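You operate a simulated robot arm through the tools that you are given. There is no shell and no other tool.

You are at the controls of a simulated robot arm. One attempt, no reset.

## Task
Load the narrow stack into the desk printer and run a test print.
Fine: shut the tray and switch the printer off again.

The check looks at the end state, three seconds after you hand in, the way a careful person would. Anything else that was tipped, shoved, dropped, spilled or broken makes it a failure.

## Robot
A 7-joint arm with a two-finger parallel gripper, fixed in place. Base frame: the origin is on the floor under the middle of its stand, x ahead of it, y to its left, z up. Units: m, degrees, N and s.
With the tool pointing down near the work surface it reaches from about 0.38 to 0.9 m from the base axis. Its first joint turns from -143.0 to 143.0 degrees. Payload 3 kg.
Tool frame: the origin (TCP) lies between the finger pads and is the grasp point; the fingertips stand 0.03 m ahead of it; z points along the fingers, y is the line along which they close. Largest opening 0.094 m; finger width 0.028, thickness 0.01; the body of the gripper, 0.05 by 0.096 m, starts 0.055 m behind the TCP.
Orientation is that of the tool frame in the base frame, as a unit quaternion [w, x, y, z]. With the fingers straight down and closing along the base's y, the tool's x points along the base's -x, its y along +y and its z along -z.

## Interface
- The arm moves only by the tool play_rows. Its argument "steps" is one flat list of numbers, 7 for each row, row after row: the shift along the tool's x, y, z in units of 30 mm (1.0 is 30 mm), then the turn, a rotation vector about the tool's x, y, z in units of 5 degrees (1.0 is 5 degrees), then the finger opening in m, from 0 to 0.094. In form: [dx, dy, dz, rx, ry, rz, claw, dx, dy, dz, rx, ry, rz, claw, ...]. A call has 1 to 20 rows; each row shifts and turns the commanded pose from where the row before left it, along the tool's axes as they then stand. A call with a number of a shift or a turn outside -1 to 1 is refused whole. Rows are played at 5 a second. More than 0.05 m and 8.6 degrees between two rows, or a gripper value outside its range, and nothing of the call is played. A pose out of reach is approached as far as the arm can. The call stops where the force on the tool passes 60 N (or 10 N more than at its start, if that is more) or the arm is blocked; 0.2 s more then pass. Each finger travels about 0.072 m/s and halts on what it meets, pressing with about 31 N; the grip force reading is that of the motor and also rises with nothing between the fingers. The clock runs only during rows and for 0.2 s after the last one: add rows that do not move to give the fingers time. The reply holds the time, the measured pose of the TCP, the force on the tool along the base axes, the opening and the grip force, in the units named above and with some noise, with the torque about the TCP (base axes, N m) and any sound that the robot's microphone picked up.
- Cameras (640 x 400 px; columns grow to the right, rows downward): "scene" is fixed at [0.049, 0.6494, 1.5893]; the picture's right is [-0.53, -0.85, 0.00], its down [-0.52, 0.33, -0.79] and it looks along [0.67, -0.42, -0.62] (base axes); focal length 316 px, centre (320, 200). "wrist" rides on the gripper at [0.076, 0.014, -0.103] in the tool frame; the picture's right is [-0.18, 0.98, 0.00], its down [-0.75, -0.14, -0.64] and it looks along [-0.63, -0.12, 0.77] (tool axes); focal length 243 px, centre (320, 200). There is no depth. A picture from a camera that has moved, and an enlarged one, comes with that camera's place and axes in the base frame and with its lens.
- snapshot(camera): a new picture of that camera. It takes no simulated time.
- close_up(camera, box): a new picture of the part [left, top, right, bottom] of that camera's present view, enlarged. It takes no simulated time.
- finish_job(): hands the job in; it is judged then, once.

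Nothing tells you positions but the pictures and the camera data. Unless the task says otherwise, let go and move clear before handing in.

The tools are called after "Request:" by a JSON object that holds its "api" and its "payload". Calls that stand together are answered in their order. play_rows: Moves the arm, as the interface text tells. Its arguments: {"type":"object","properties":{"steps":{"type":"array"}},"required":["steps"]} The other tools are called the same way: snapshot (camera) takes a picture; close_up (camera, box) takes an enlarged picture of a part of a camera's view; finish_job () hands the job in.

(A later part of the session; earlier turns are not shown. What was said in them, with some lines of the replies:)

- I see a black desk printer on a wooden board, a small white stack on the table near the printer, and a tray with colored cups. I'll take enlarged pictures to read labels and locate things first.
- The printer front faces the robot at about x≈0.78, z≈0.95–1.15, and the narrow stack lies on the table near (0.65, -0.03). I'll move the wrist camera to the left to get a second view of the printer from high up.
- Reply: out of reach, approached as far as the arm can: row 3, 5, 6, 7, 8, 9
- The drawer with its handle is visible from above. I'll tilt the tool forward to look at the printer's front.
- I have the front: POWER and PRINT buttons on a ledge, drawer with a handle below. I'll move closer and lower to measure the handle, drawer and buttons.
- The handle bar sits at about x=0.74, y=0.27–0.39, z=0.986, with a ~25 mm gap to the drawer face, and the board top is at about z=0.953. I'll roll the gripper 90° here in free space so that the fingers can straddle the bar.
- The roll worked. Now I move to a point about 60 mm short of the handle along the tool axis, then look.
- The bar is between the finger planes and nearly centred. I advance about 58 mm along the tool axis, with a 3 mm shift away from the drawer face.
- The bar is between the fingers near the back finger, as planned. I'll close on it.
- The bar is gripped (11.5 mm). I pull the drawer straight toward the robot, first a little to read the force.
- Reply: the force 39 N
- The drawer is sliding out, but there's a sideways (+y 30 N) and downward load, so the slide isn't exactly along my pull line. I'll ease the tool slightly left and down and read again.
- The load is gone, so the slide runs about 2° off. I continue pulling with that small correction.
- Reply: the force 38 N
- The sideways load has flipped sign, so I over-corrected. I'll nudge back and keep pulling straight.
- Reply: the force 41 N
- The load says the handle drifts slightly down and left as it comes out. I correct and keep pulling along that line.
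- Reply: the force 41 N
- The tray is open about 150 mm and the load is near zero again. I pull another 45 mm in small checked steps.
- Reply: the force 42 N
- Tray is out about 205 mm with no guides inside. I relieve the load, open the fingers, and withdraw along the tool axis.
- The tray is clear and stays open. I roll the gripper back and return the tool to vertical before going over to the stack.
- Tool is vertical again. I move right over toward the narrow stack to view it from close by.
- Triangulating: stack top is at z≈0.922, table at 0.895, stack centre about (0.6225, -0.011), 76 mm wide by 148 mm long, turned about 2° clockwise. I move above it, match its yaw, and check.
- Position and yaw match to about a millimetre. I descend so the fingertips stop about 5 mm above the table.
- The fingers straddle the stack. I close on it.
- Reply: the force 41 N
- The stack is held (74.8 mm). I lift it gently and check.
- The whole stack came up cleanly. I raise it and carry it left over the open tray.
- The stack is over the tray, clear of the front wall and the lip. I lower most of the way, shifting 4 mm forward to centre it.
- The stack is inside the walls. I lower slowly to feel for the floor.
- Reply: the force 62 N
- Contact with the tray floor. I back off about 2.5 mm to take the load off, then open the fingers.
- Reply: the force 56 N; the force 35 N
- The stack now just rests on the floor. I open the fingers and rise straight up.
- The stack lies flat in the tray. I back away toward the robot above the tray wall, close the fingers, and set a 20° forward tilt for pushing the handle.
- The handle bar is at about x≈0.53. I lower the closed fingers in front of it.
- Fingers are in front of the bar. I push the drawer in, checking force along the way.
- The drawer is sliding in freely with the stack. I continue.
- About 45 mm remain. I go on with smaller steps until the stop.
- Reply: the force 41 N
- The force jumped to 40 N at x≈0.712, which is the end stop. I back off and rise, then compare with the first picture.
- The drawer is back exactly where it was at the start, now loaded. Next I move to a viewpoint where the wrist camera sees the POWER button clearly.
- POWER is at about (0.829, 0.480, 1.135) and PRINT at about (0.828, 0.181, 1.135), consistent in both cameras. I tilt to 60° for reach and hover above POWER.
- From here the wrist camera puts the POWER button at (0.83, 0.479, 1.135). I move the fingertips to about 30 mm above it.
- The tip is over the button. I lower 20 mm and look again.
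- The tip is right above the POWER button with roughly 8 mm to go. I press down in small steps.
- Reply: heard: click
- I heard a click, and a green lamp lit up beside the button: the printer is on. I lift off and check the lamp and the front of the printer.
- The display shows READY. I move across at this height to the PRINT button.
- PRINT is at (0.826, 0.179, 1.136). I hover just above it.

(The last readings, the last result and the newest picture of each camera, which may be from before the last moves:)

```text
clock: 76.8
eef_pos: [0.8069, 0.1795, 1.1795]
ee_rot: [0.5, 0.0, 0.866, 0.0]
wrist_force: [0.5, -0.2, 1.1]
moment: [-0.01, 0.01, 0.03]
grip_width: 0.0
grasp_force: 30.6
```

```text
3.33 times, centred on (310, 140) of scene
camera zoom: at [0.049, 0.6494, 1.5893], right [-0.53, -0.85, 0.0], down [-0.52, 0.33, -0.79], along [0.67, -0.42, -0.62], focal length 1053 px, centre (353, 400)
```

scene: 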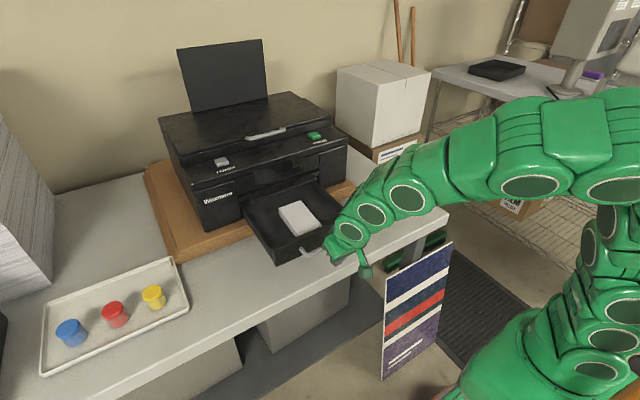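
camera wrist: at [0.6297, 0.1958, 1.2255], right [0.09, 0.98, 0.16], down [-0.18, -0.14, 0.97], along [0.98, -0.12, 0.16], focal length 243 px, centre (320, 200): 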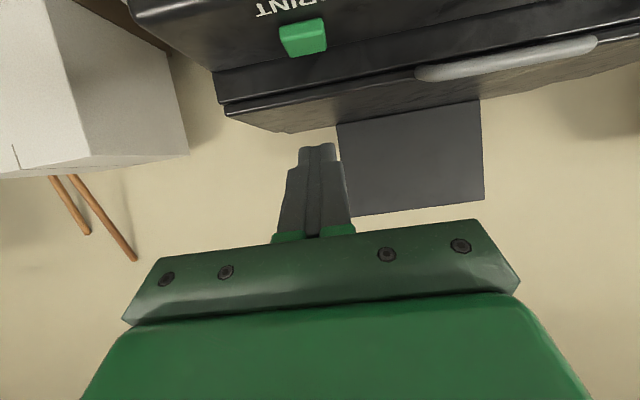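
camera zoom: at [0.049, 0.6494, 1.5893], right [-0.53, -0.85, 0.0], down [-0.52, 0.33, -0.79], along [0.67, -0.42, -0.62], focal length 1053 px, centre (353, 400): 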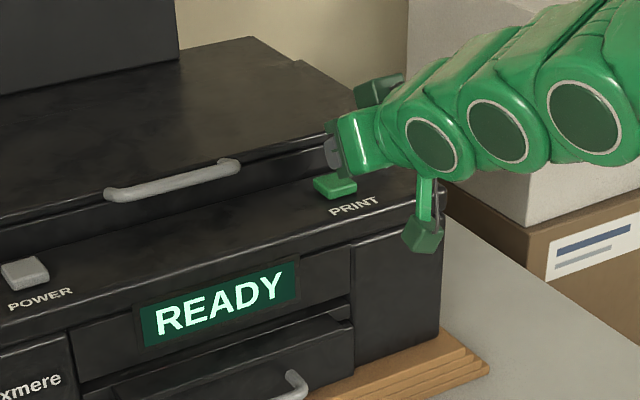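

Aligned the same way as for POWER. I press down in small steps until the click.

Request:
{"api": "play_rows", "payload": {"steps": [0.1443, 0, 0.0833, 0, 0, 0, 0.0, 0.1443, 0, 0.0833, 0, 0, 0, 0.0, 0.0577, 0, 0.0333, 0, 0, 0, 0.0, 0, 0, 0, 0, 0, 0, 0.0]}}

```text
clock: 77.8
eef_pos: [0.8089, 0.1777, 1.1675]
ee_rot: [0.5, 0.0, 0.866, 0.0]
wrist_force: [0.2, 0.7, 0.9]
moment: [-0.02, 0.0, -0.01]
grip_width: 0.0
grasp_force: 31.0
```

Request:
{"api": "play_rows", "payload": {"steps": [0.0577, 0, 0.0333, 0, 0, 0, 0.0, 0.0577, 0, 0.0333, 0, 0, 0, 0.0, 0, 0, 0, 0, 0, 0, 0.0]}}

Request:
{"api": "close_up", "payload": {"camera": "scene", "box": [140, 80, 360, 240]}}

```text
clock: 78.6
eef_pos: [0.8071, 0.1798, 1.1645]
ee_rot: [0.501, 0.0, 0.866, 0.0]
wrist_force: [0.3, 0.0, 1.8]
moment: [-0.02, -0.08, 0.01]
grip_width: 0.0
grasp_force: 31.3
heard: click
```

```text
2.50 times, centred on (250, 160) of scene
camera zoom: at [0.049, 0.6494, 1.5893], right [-0.53, -0.85, 0.0], down [-0.52, 0.33, -0.79], along [0.67, -0.42, -0.62], focal length 790 px, centre (495, 300)
```

zoom: 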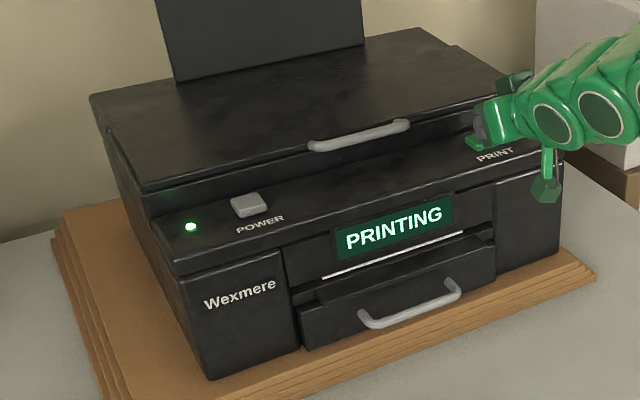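

The display says PRINTING and a sheet is emerging. I lift straight off the button and wait, keeping clear of the output slot.

Request:
{"api": "play_rows", "payload": {"steps": [-0.1732, 0, -0.1, 0, 0, 0, 0.0, -0.4, 0, -0.231, 0, 0, 0, 0.0, -0.8, 0, -0.462, 0, 0, 0, 0.0, 0, 0, -0.9, 0, 0, 0, 0.0, 0, 0, -0.9, 0, 0, 0, 0.0, 0, 0, 0, 0, 0, 0, 0.0, 0, 0, 0, 0, 0, 0, 0.0, 0, 0, 0, 0, 0, 0, 0.0, 0, 0, 0, 0, 0, 0, 0.0, 0, 0, 0, 0, 0, 0, 0.0, 0, 0, 0, 0, 0, 0, 0.0, 0, 0, 0, 0, 0, 0, 0.0, 0, 0, 0, 0, 0, 0, 0.0, 0, 0, 0, 0, 0, 0, 0.0]}}

Request:
{"api": "close_up", "payload": {"camera": "scene", "box": [140, 80, 360, 240]}}

Request:
{"api": "snapshot", "payload": {"camera": "scene"}}

```text
clock: 81.6
eef_pos: [0.7617, 0.1796, 1.2369]
ee_rot: [0.5, 0.0, 0.866, 0.0]
wrist_force: [1.0, -0.6, -0.3]
moment: [-0.01, -0.03, -0.02]
grip_width: 0.0
grasp_force: 32.3
```

```text
2.50 times, centred on (250, 160) of scene
camera zoom: at [0.049, 0.6494, 1.5893], right [-0.53, -0.85, 0.0], down [-0.52, 0.33, -0.79], along [0.67, -0.42, -0.62], focal length 790 px, centre (495, 300)
```

zoom: 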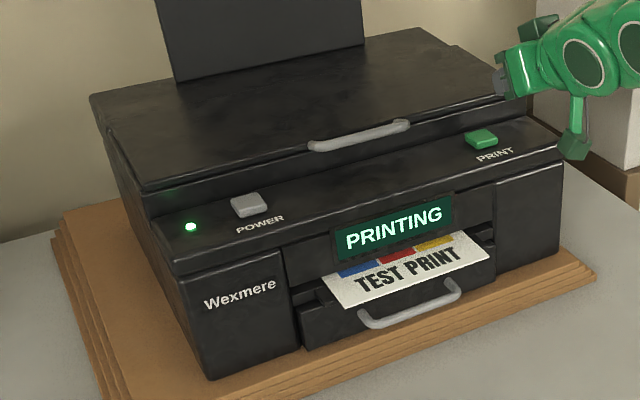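

```text
taken
```

scene: 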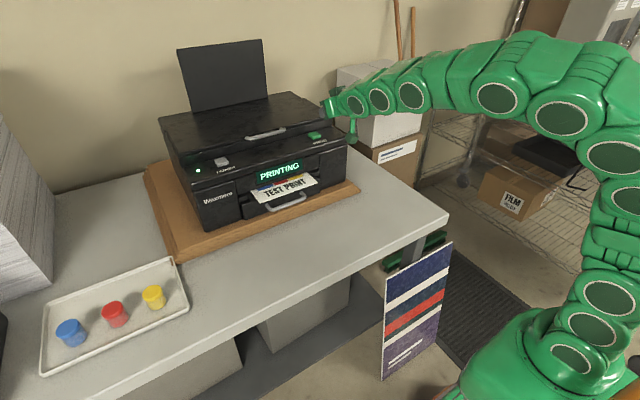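

The TEST PRINT sheet is coming out, still PRINTING. I wait without moving.

Request:
{"api": "play_rows", "payload": {"steps": [0, 0, 0, 0, 0, 0, 0.0, 0, 0, 0, 0, 0, 0, 0.0, 0, 0, 0, 0, 0, 0, 0.0, 0, 0, 0, 0, 0, 0, 0.0, 0, 0, 0, 0, 0, 0, 0.0, 0, 0, 0, 0, 0, 0, 0.0, 0, 0, 0, 0, 0, 0, 0.0, 0, 0, 0, 0, 0, 0, 0.0, 0, 0, 0, 0, 0, 0, 0.0, 0, 0, 0, 0, 0, 0, 0.0, 0, 0, 0, 0, 0, 0, 0.0, 0, 0, 0, 0, 0, 0, 0.0, 0, 0, 0, 0, 0, 0, 0.0, 0, 0, 0, 0, 0, 0, 0.0, 0, 0, 0, 0, 0, 0, 0.0]}}

Request:
{"api": "close_up", "payload": {"camera": "scene", "box": [140, 80, 360, 240]}}

```text
clock: 84.8
eef_pos: [0.7619, 0.1782, 1.2377]
ee_rot: [0.5, 0.0, 0.866, 0.0]
wrist_force: [0.4, 0.0, 0.0]
moment: [-0.06, 0.0, 0.0]
grip_width: 0.0
grasp_force: 30.7
```

```text
2.50 times, centred on (250, 160) of scene
camera zoom: at [0.049, 0.6494, 1.5893], right [-0.53, -0.85, 0.0], down [-0.52, 0.33, -0.79], along [0.67, -0.42, -0.62], focal length 790 px, centre (495, 300)
```

zoom: 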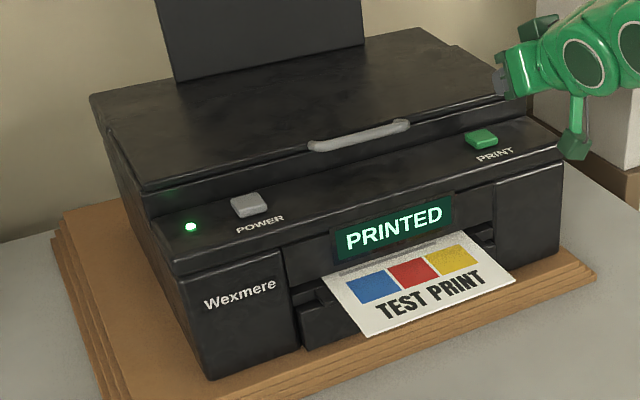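

The display says PRINTED and the sheet is out. I go back to POWER at the same safe height.

Request:
{"api": "play_rows", "payload": {"steps": [0, 0.912, 0, 0, 0, 0, 0.0, 0, 0.912, 0, 0, 0, 0, 0.0, 0, 0.912, 0, 0, 0, 0, 0.0, 0, 0.912, 0, 0, 0, 0, 0.0, 0, 0.912, 0, 0, 0, 0, 0.0, 0, 0.912, 0, 0, 0, 0, 0.0, 0, 0.912, 0, 0, 0, 0, 0.0, 0, 0.912, 0, 0, 0, 0, 0.0, 0, 0.912, 0, 0, 0, 0, 0.0, 0, 0.912, 0, 0, 0, 0, 0.0, 0, 0.912, 0, 0, 0, 0, 0.0, 0, 0, 0, 0, 0, 0, 0.0]}}

Request:
{"api": "snapshot", "payload": {"camera": "wrist"}}

Request:
{"api": "close_up", "payload": {"camera": "scene", "box": [140, 80, 360, 240]}}

```text
clock: 87.4
eef_pos: [0.7592, 0.4808, 1.2368]
ee_rot: [0.5, 0.0, 0.866, 0.0]
wrist_force: [0.0, 0.4, -1.2]
moment: [-0.03, 0.03, -0.03]
grip_width: 0.0002
grasp_force: 30.9
```

```text
taken
camera wrist: at [0.6319, 0.4944, 1.222], right [0.09, 0.98, 0.16], down [-0.18, -0.14, 0.97], along [0.98, -0.12, 0.16], focal length 243 px, centre (320, 200)
```

wrist: 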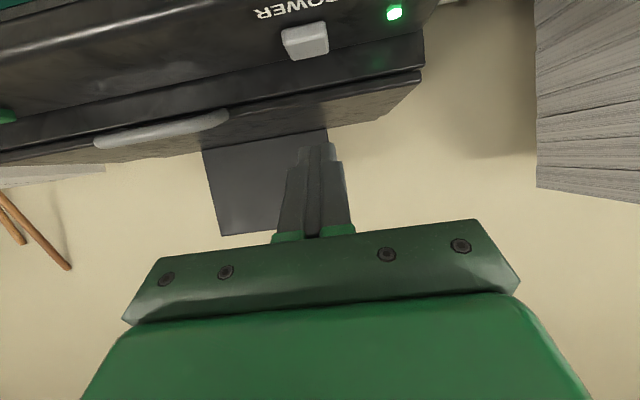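

```text
2.50 times, centred on (250, 160) of scene
camera zoom: at [0.049, 0.6494, 1.5893], right [-0.53, -0.85, 0.0], down [-0.52, 0.33, -0.79], along [0.67, -0.42, -0.62], focal length 790 px, centre (495, 300)
```

zoom: 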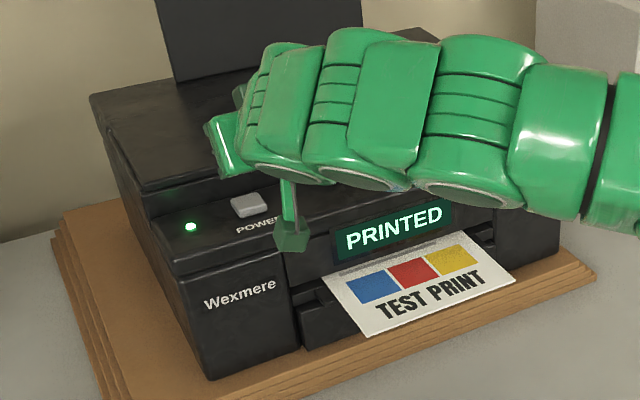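

Request:
{"api": "play_rows", "payload": {"steps": [0.291, -0.02, 0.784, 0, 0, 0, 0.0, 0.291, -0.02, 0.784, 0, 0, 0, 0.0, 0.291, -0.02, 0.784, 0, 0, 0, 0.0, 0, 0, 0, 0, 0, 0, 0.0]}}

Request:
{"api": "close_up", "payload": {"camera": "wrist", "box": [200, 40, 440, 200]}}

```text
clock: 88.4
eef_pos: [0.8095, 0.4788, 1.1795]
ee_rot: [0.5, 0.0, 0.866, 0.0]
wrist_force: [0.1, -0.3, 0.9]
moment: [0.02, 0.0, 0.02]
grip_width: 0.0
grasp_force: 31.4
```

```text
2.50 times, centred on (320, 120) of wrist
camera zoom: at [0.6813, 0.4933, 1.166], right [0.09, 0.98, 0.16], down [-0.18, -0.14, 0.97], along [0.98, -0.12, 0.16], focal length 606 px, centre (320, 400)
```

zoom: 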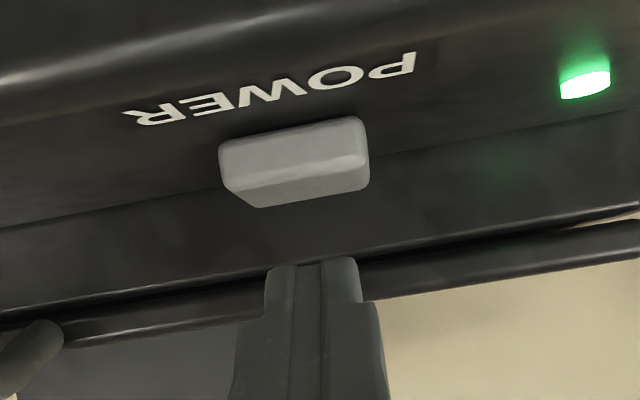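

The tip is above POWER as before. I press down in small steps until a single click.

Request:
{"api": "play_rows", "payload": {"steps": [0.1443, 0, 0.0833, 0, 0, 0, 0.0, 0.1443, 0, 0.0833, 0, 0, 0, 0.0, 0.0577, 0, 0.0333, 0, 0, 0, 0.0, 0, 0, 0, 0, 0, 0, 0.0]}}

```text
clock: 89.4
eef_pos: [0.8084, 0.4772, 1.1681]
ee_rot: [0.5, -0.001, 0.866, 0.001]
wrist_force: [0.0, 0.3, -0.1]
moment: [-0.01, -0.02, 0.02]
grip_width: 0.0001
grasp_force: 30.6
```

Request:
{"api": "play_rows", "payload": {"steps": [0.0577, 0, 0.0333, 0, 0, 0, 0.0, 0.0577, 0, 0.0333, 0, 0, 0, 0.0, 0, 0, 0, 0, 0, 0, 0.0]}}

```text
clock: 90.2
eef_pos: [0.8089, 0.4779, 1.1656]
ee_rot: [0.5, 0.0, 0.866, 0.0]
wrist_force: [0.4, -0.3, 1.1]
moment: [0.0, -0.04, 0.01]
grip_width: 0.0
grasp_force: 31.3
```

Request:
{"api": "play_rows", "payload": {"steps": [0.0577, 0, 0.0333, 0, 0, 0, 0.0, 0, 0, 0, 0, 0, 0, 0.0]}}

Request:
{"api": "close_up", "payload": {"camera": "wrist", "box": [200, 40, 440, 200]}}

```text
clock: 90.8
eef_pos: [0.8083, 0.4777, 1.163]
ee_rot: [0.501, -0.001, 0.866, 0.0]
wrist_force: [0.3, -0.7, 2.5]
moment: [0.01, -0.07, 0.0]
grip_width: 0.0001
grasp_force: 31.3
heard: click
```

```text
2.50 times, centred on (320, 120) of wrist
camera zoom: at [0.6816, 0.4924, 1.1488], right [0.09, 0.98, 0.16], down [-0.18, -0.14, 0.97], along [0.98, -0.12, 0.16], focal length 606 px, centre (320, 400)
```

zoom: 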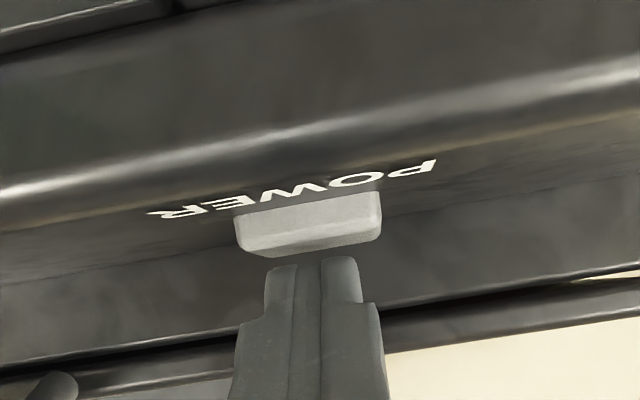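

One click and the lamp went out. I lift off and withdraw the arm up and back, then check everything.

Request:
{"api": "play_rows", "payload": {"steps": [-0.1732, 0, -0.1, 0, 0, 0, 0.0, -0.4, 0, -0.231, 0, 0, 0, 0.0, -0.8, 0, -0.462, 0, 0, 0, 0.0, 0, 0, -0.9, 0, 0, 0, 0.0, 0, 0, -0.9, 0, 0, 0, 0.0, 0, -0.5, -0.9, 0, 0, 0, 0.0, 0, -0.5, -0.9, 0, 0, 0, 0.0, 0, -0.5, -0.9, 0, 0, 0, 0.0, 0, -0.5, -0.9, 0, 0, 0, 0.0, 0, -0.8, -0.6, 0, 0, 0, 0.0, 0, -0.9, 0, 0, 0, 0, 0.0, 0, -0.9, 0, 0, 0, 0, 0.0, 0, -0.9, 0, 0, 0, 0, 0.0, 0, -0.9, 0, 0, 0, 0, 0.0, 0, -0.9, 0, 0, 0, 0, 0.0, 0, 0, 0, 0, 0, 0, 0.0]}}

Request:
{"api": "snapshot", "payload": {"camera": "scene"}}

Request:
{"api": "close_up", "payload": {"camera": "scene", "box": [140, 80, 360, 240]}}

Request:
{"api": "snapshot", "payload": {"camera": "wrist"}}

```text
clock: 94.2
eef_pos: [0.6527, 0.2605, 1.3003]
ee_rot: [0.501, 0.0, 0.866, 0.0]
wrist_force: [-0.1, 0.6, -0.2]
moment: [0.0, 0.0, -0.03]
grip_width: 0.0
grasp_force: 30.9
```

```text
taken
```

scene: 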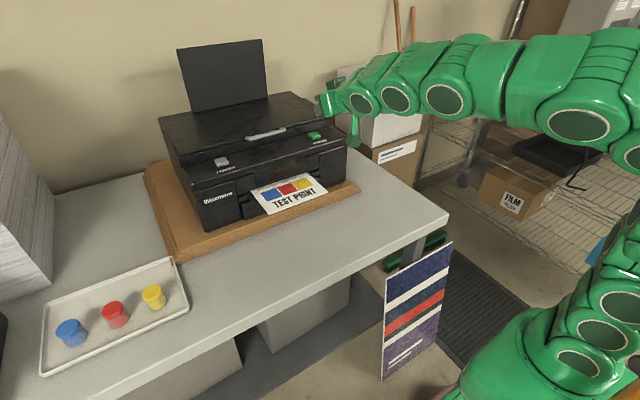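

```text
2.50 times, centred on (250, 160) of scene
camera zoom: at [0.049, 0.6494, 1.5893], right [-0.53, -0.85, 0.0], down [-0.52, 0.33, -0.79], along [0.67, -0.42, -0.62], focal length 790 px, centre (495, 300)
```

zoom: 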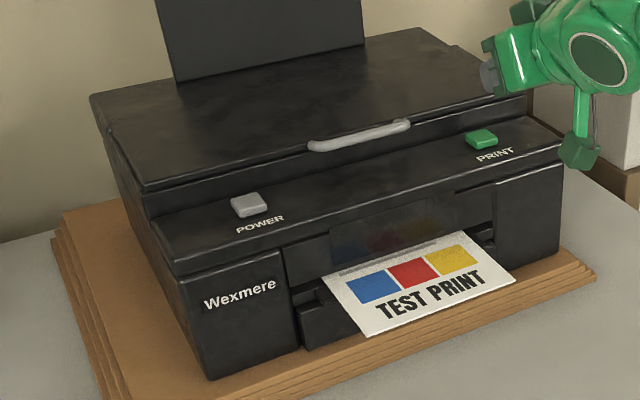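

```text
taken
camera wrist: at [0.5248, 0.2755, 1.2864], right [0.09, 0.98, 0.16], down [-0.18, -0.14, 0.97], along [0.98, -0.12, 0.16], focal length 243 px, centre (320, 200)
```

wrist: 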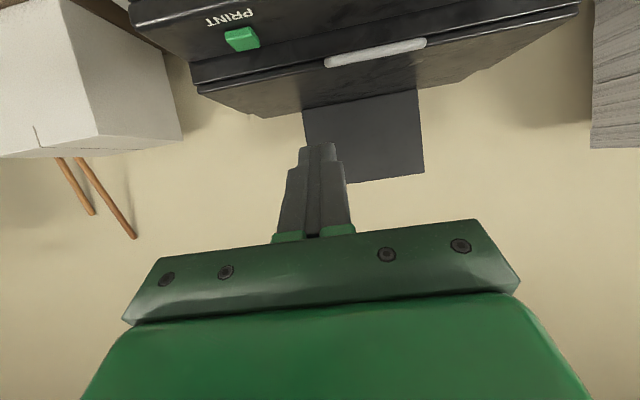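

The printer is dark, the tray sits at its original closed position, the test print lies on the output, and nothing else has moved. I retreat a bit further and then hand in.

Request:
{"api": "play_rows", "payload": {"steps": [0, 0, -0.9, 0, 0, 0, 0.02, 0, 0, -0.9, 0, 0, 0, 0.04, 0, 0, -0.9, 0, 0, 0, 0.05, 0, 0, 0, 0, 0, 0, 0.05]}}

Request:
{"api": "snapshot", "payload": {"camera": "scene"}}

```text
clock: 95.4
eef_pos: [0.606, 0.257, 1.2977]
ee_rot: [0.47, 0.006, 0.883, -0.009]
wrist_force: [0.0, -0.1, -0.7]
moment: [0.03, 0.04, -0.01]
grip_width: 0.05
grasp_force: 0.1
stopped in row 4: the arm was blocked; the commanded pose is now the measured one
```

```text
taken
```

scene: 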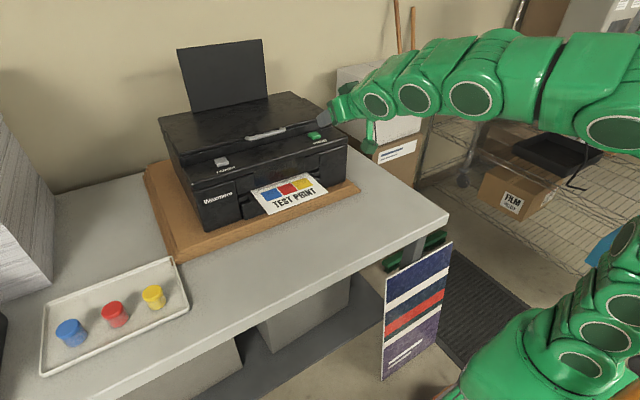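

The last retreat step stopped without any force, most likely a joint limit in this tilted pose. I ease the tilt back toward vertical, which frees the arm, and check the surroundings.

Request:
{"api": "play_rows", "payload": {"steps": [0, 0, 0, 0, 1, 0, 0.05, 0, 0, 0, 0, 1, 0, 0.05, 0, 0, 0, 0, 1, 0, 0.05, 0, 0, 0, 0, 1, 0, 0.05, 0.3, 0, -0.3, 0, 0, 0, 0.05, 0, 0, 0, 0, 0, 0, 0.05]}}

Request:
{"api": "snapshot", "payload": {"camera": "scene"}}

Request:
{"api": "snapshot", "payload": {"camera": "wrist"}}

```text
clock: 96.8
eef_pos: [0.5924, 0.2587, 1.3015]
ee_rot: [0.312, 0.005, 0.95, -0.009]
wrist_force: [0.5, -0.1, 0.2]
moment: [-0.01, -0.03, 0.02]
grip_width: 0.0501
grasp_force: 0.0
```

```text
taken
```

scene: 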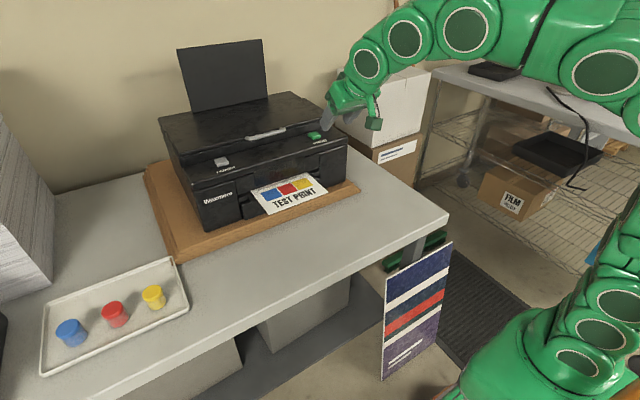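

```text
taken
camera wrist: at [0.4701, 0.2749, 1.3396], right [0.16, 0.98, 0.1], down [0.23, -0.13, 0.96], along [0.96, -0.14, -0.24], focal length 243 px, centre (320, 200)
```

wrist: 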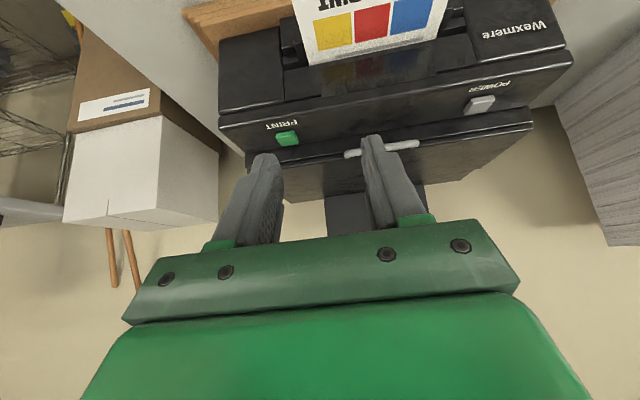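

The printer is off and its tray is shut. The TEST PRINT sheet is on the output, the boxes, cups and other table are where they were, and the arm is clear, so I hand in.

Request:
{"api": "finish_job", "payload": {}}

```text
The job is handed in.
```

The narrow stack is loaded in the desk printer and the test print ran. The tray is shut and the printer is switched off again. I've handed the job in.

- **Loading:** I pulled the tray out by its handle, laid the stack flat inside, and pushed the tray back to its stop. From the camera it sat where it was at the start.
- **Test print:** After I pressed POWER the display showed READY. After PRINT it went to PRINTING, then PRINTED, and the sheet reading "TEST PRINT" is lying on the output.
- **Switching off:** One more press of POWER clicked once, and the lamp and display went dark.
- **Surroundings:** The cups, boxes and printer all looked unmoved in the last pictures. While retreating, one arm move stopped as blocked, with no force on the tool. I took it to be a joint limit and freed the arm by tilting the gripper back.
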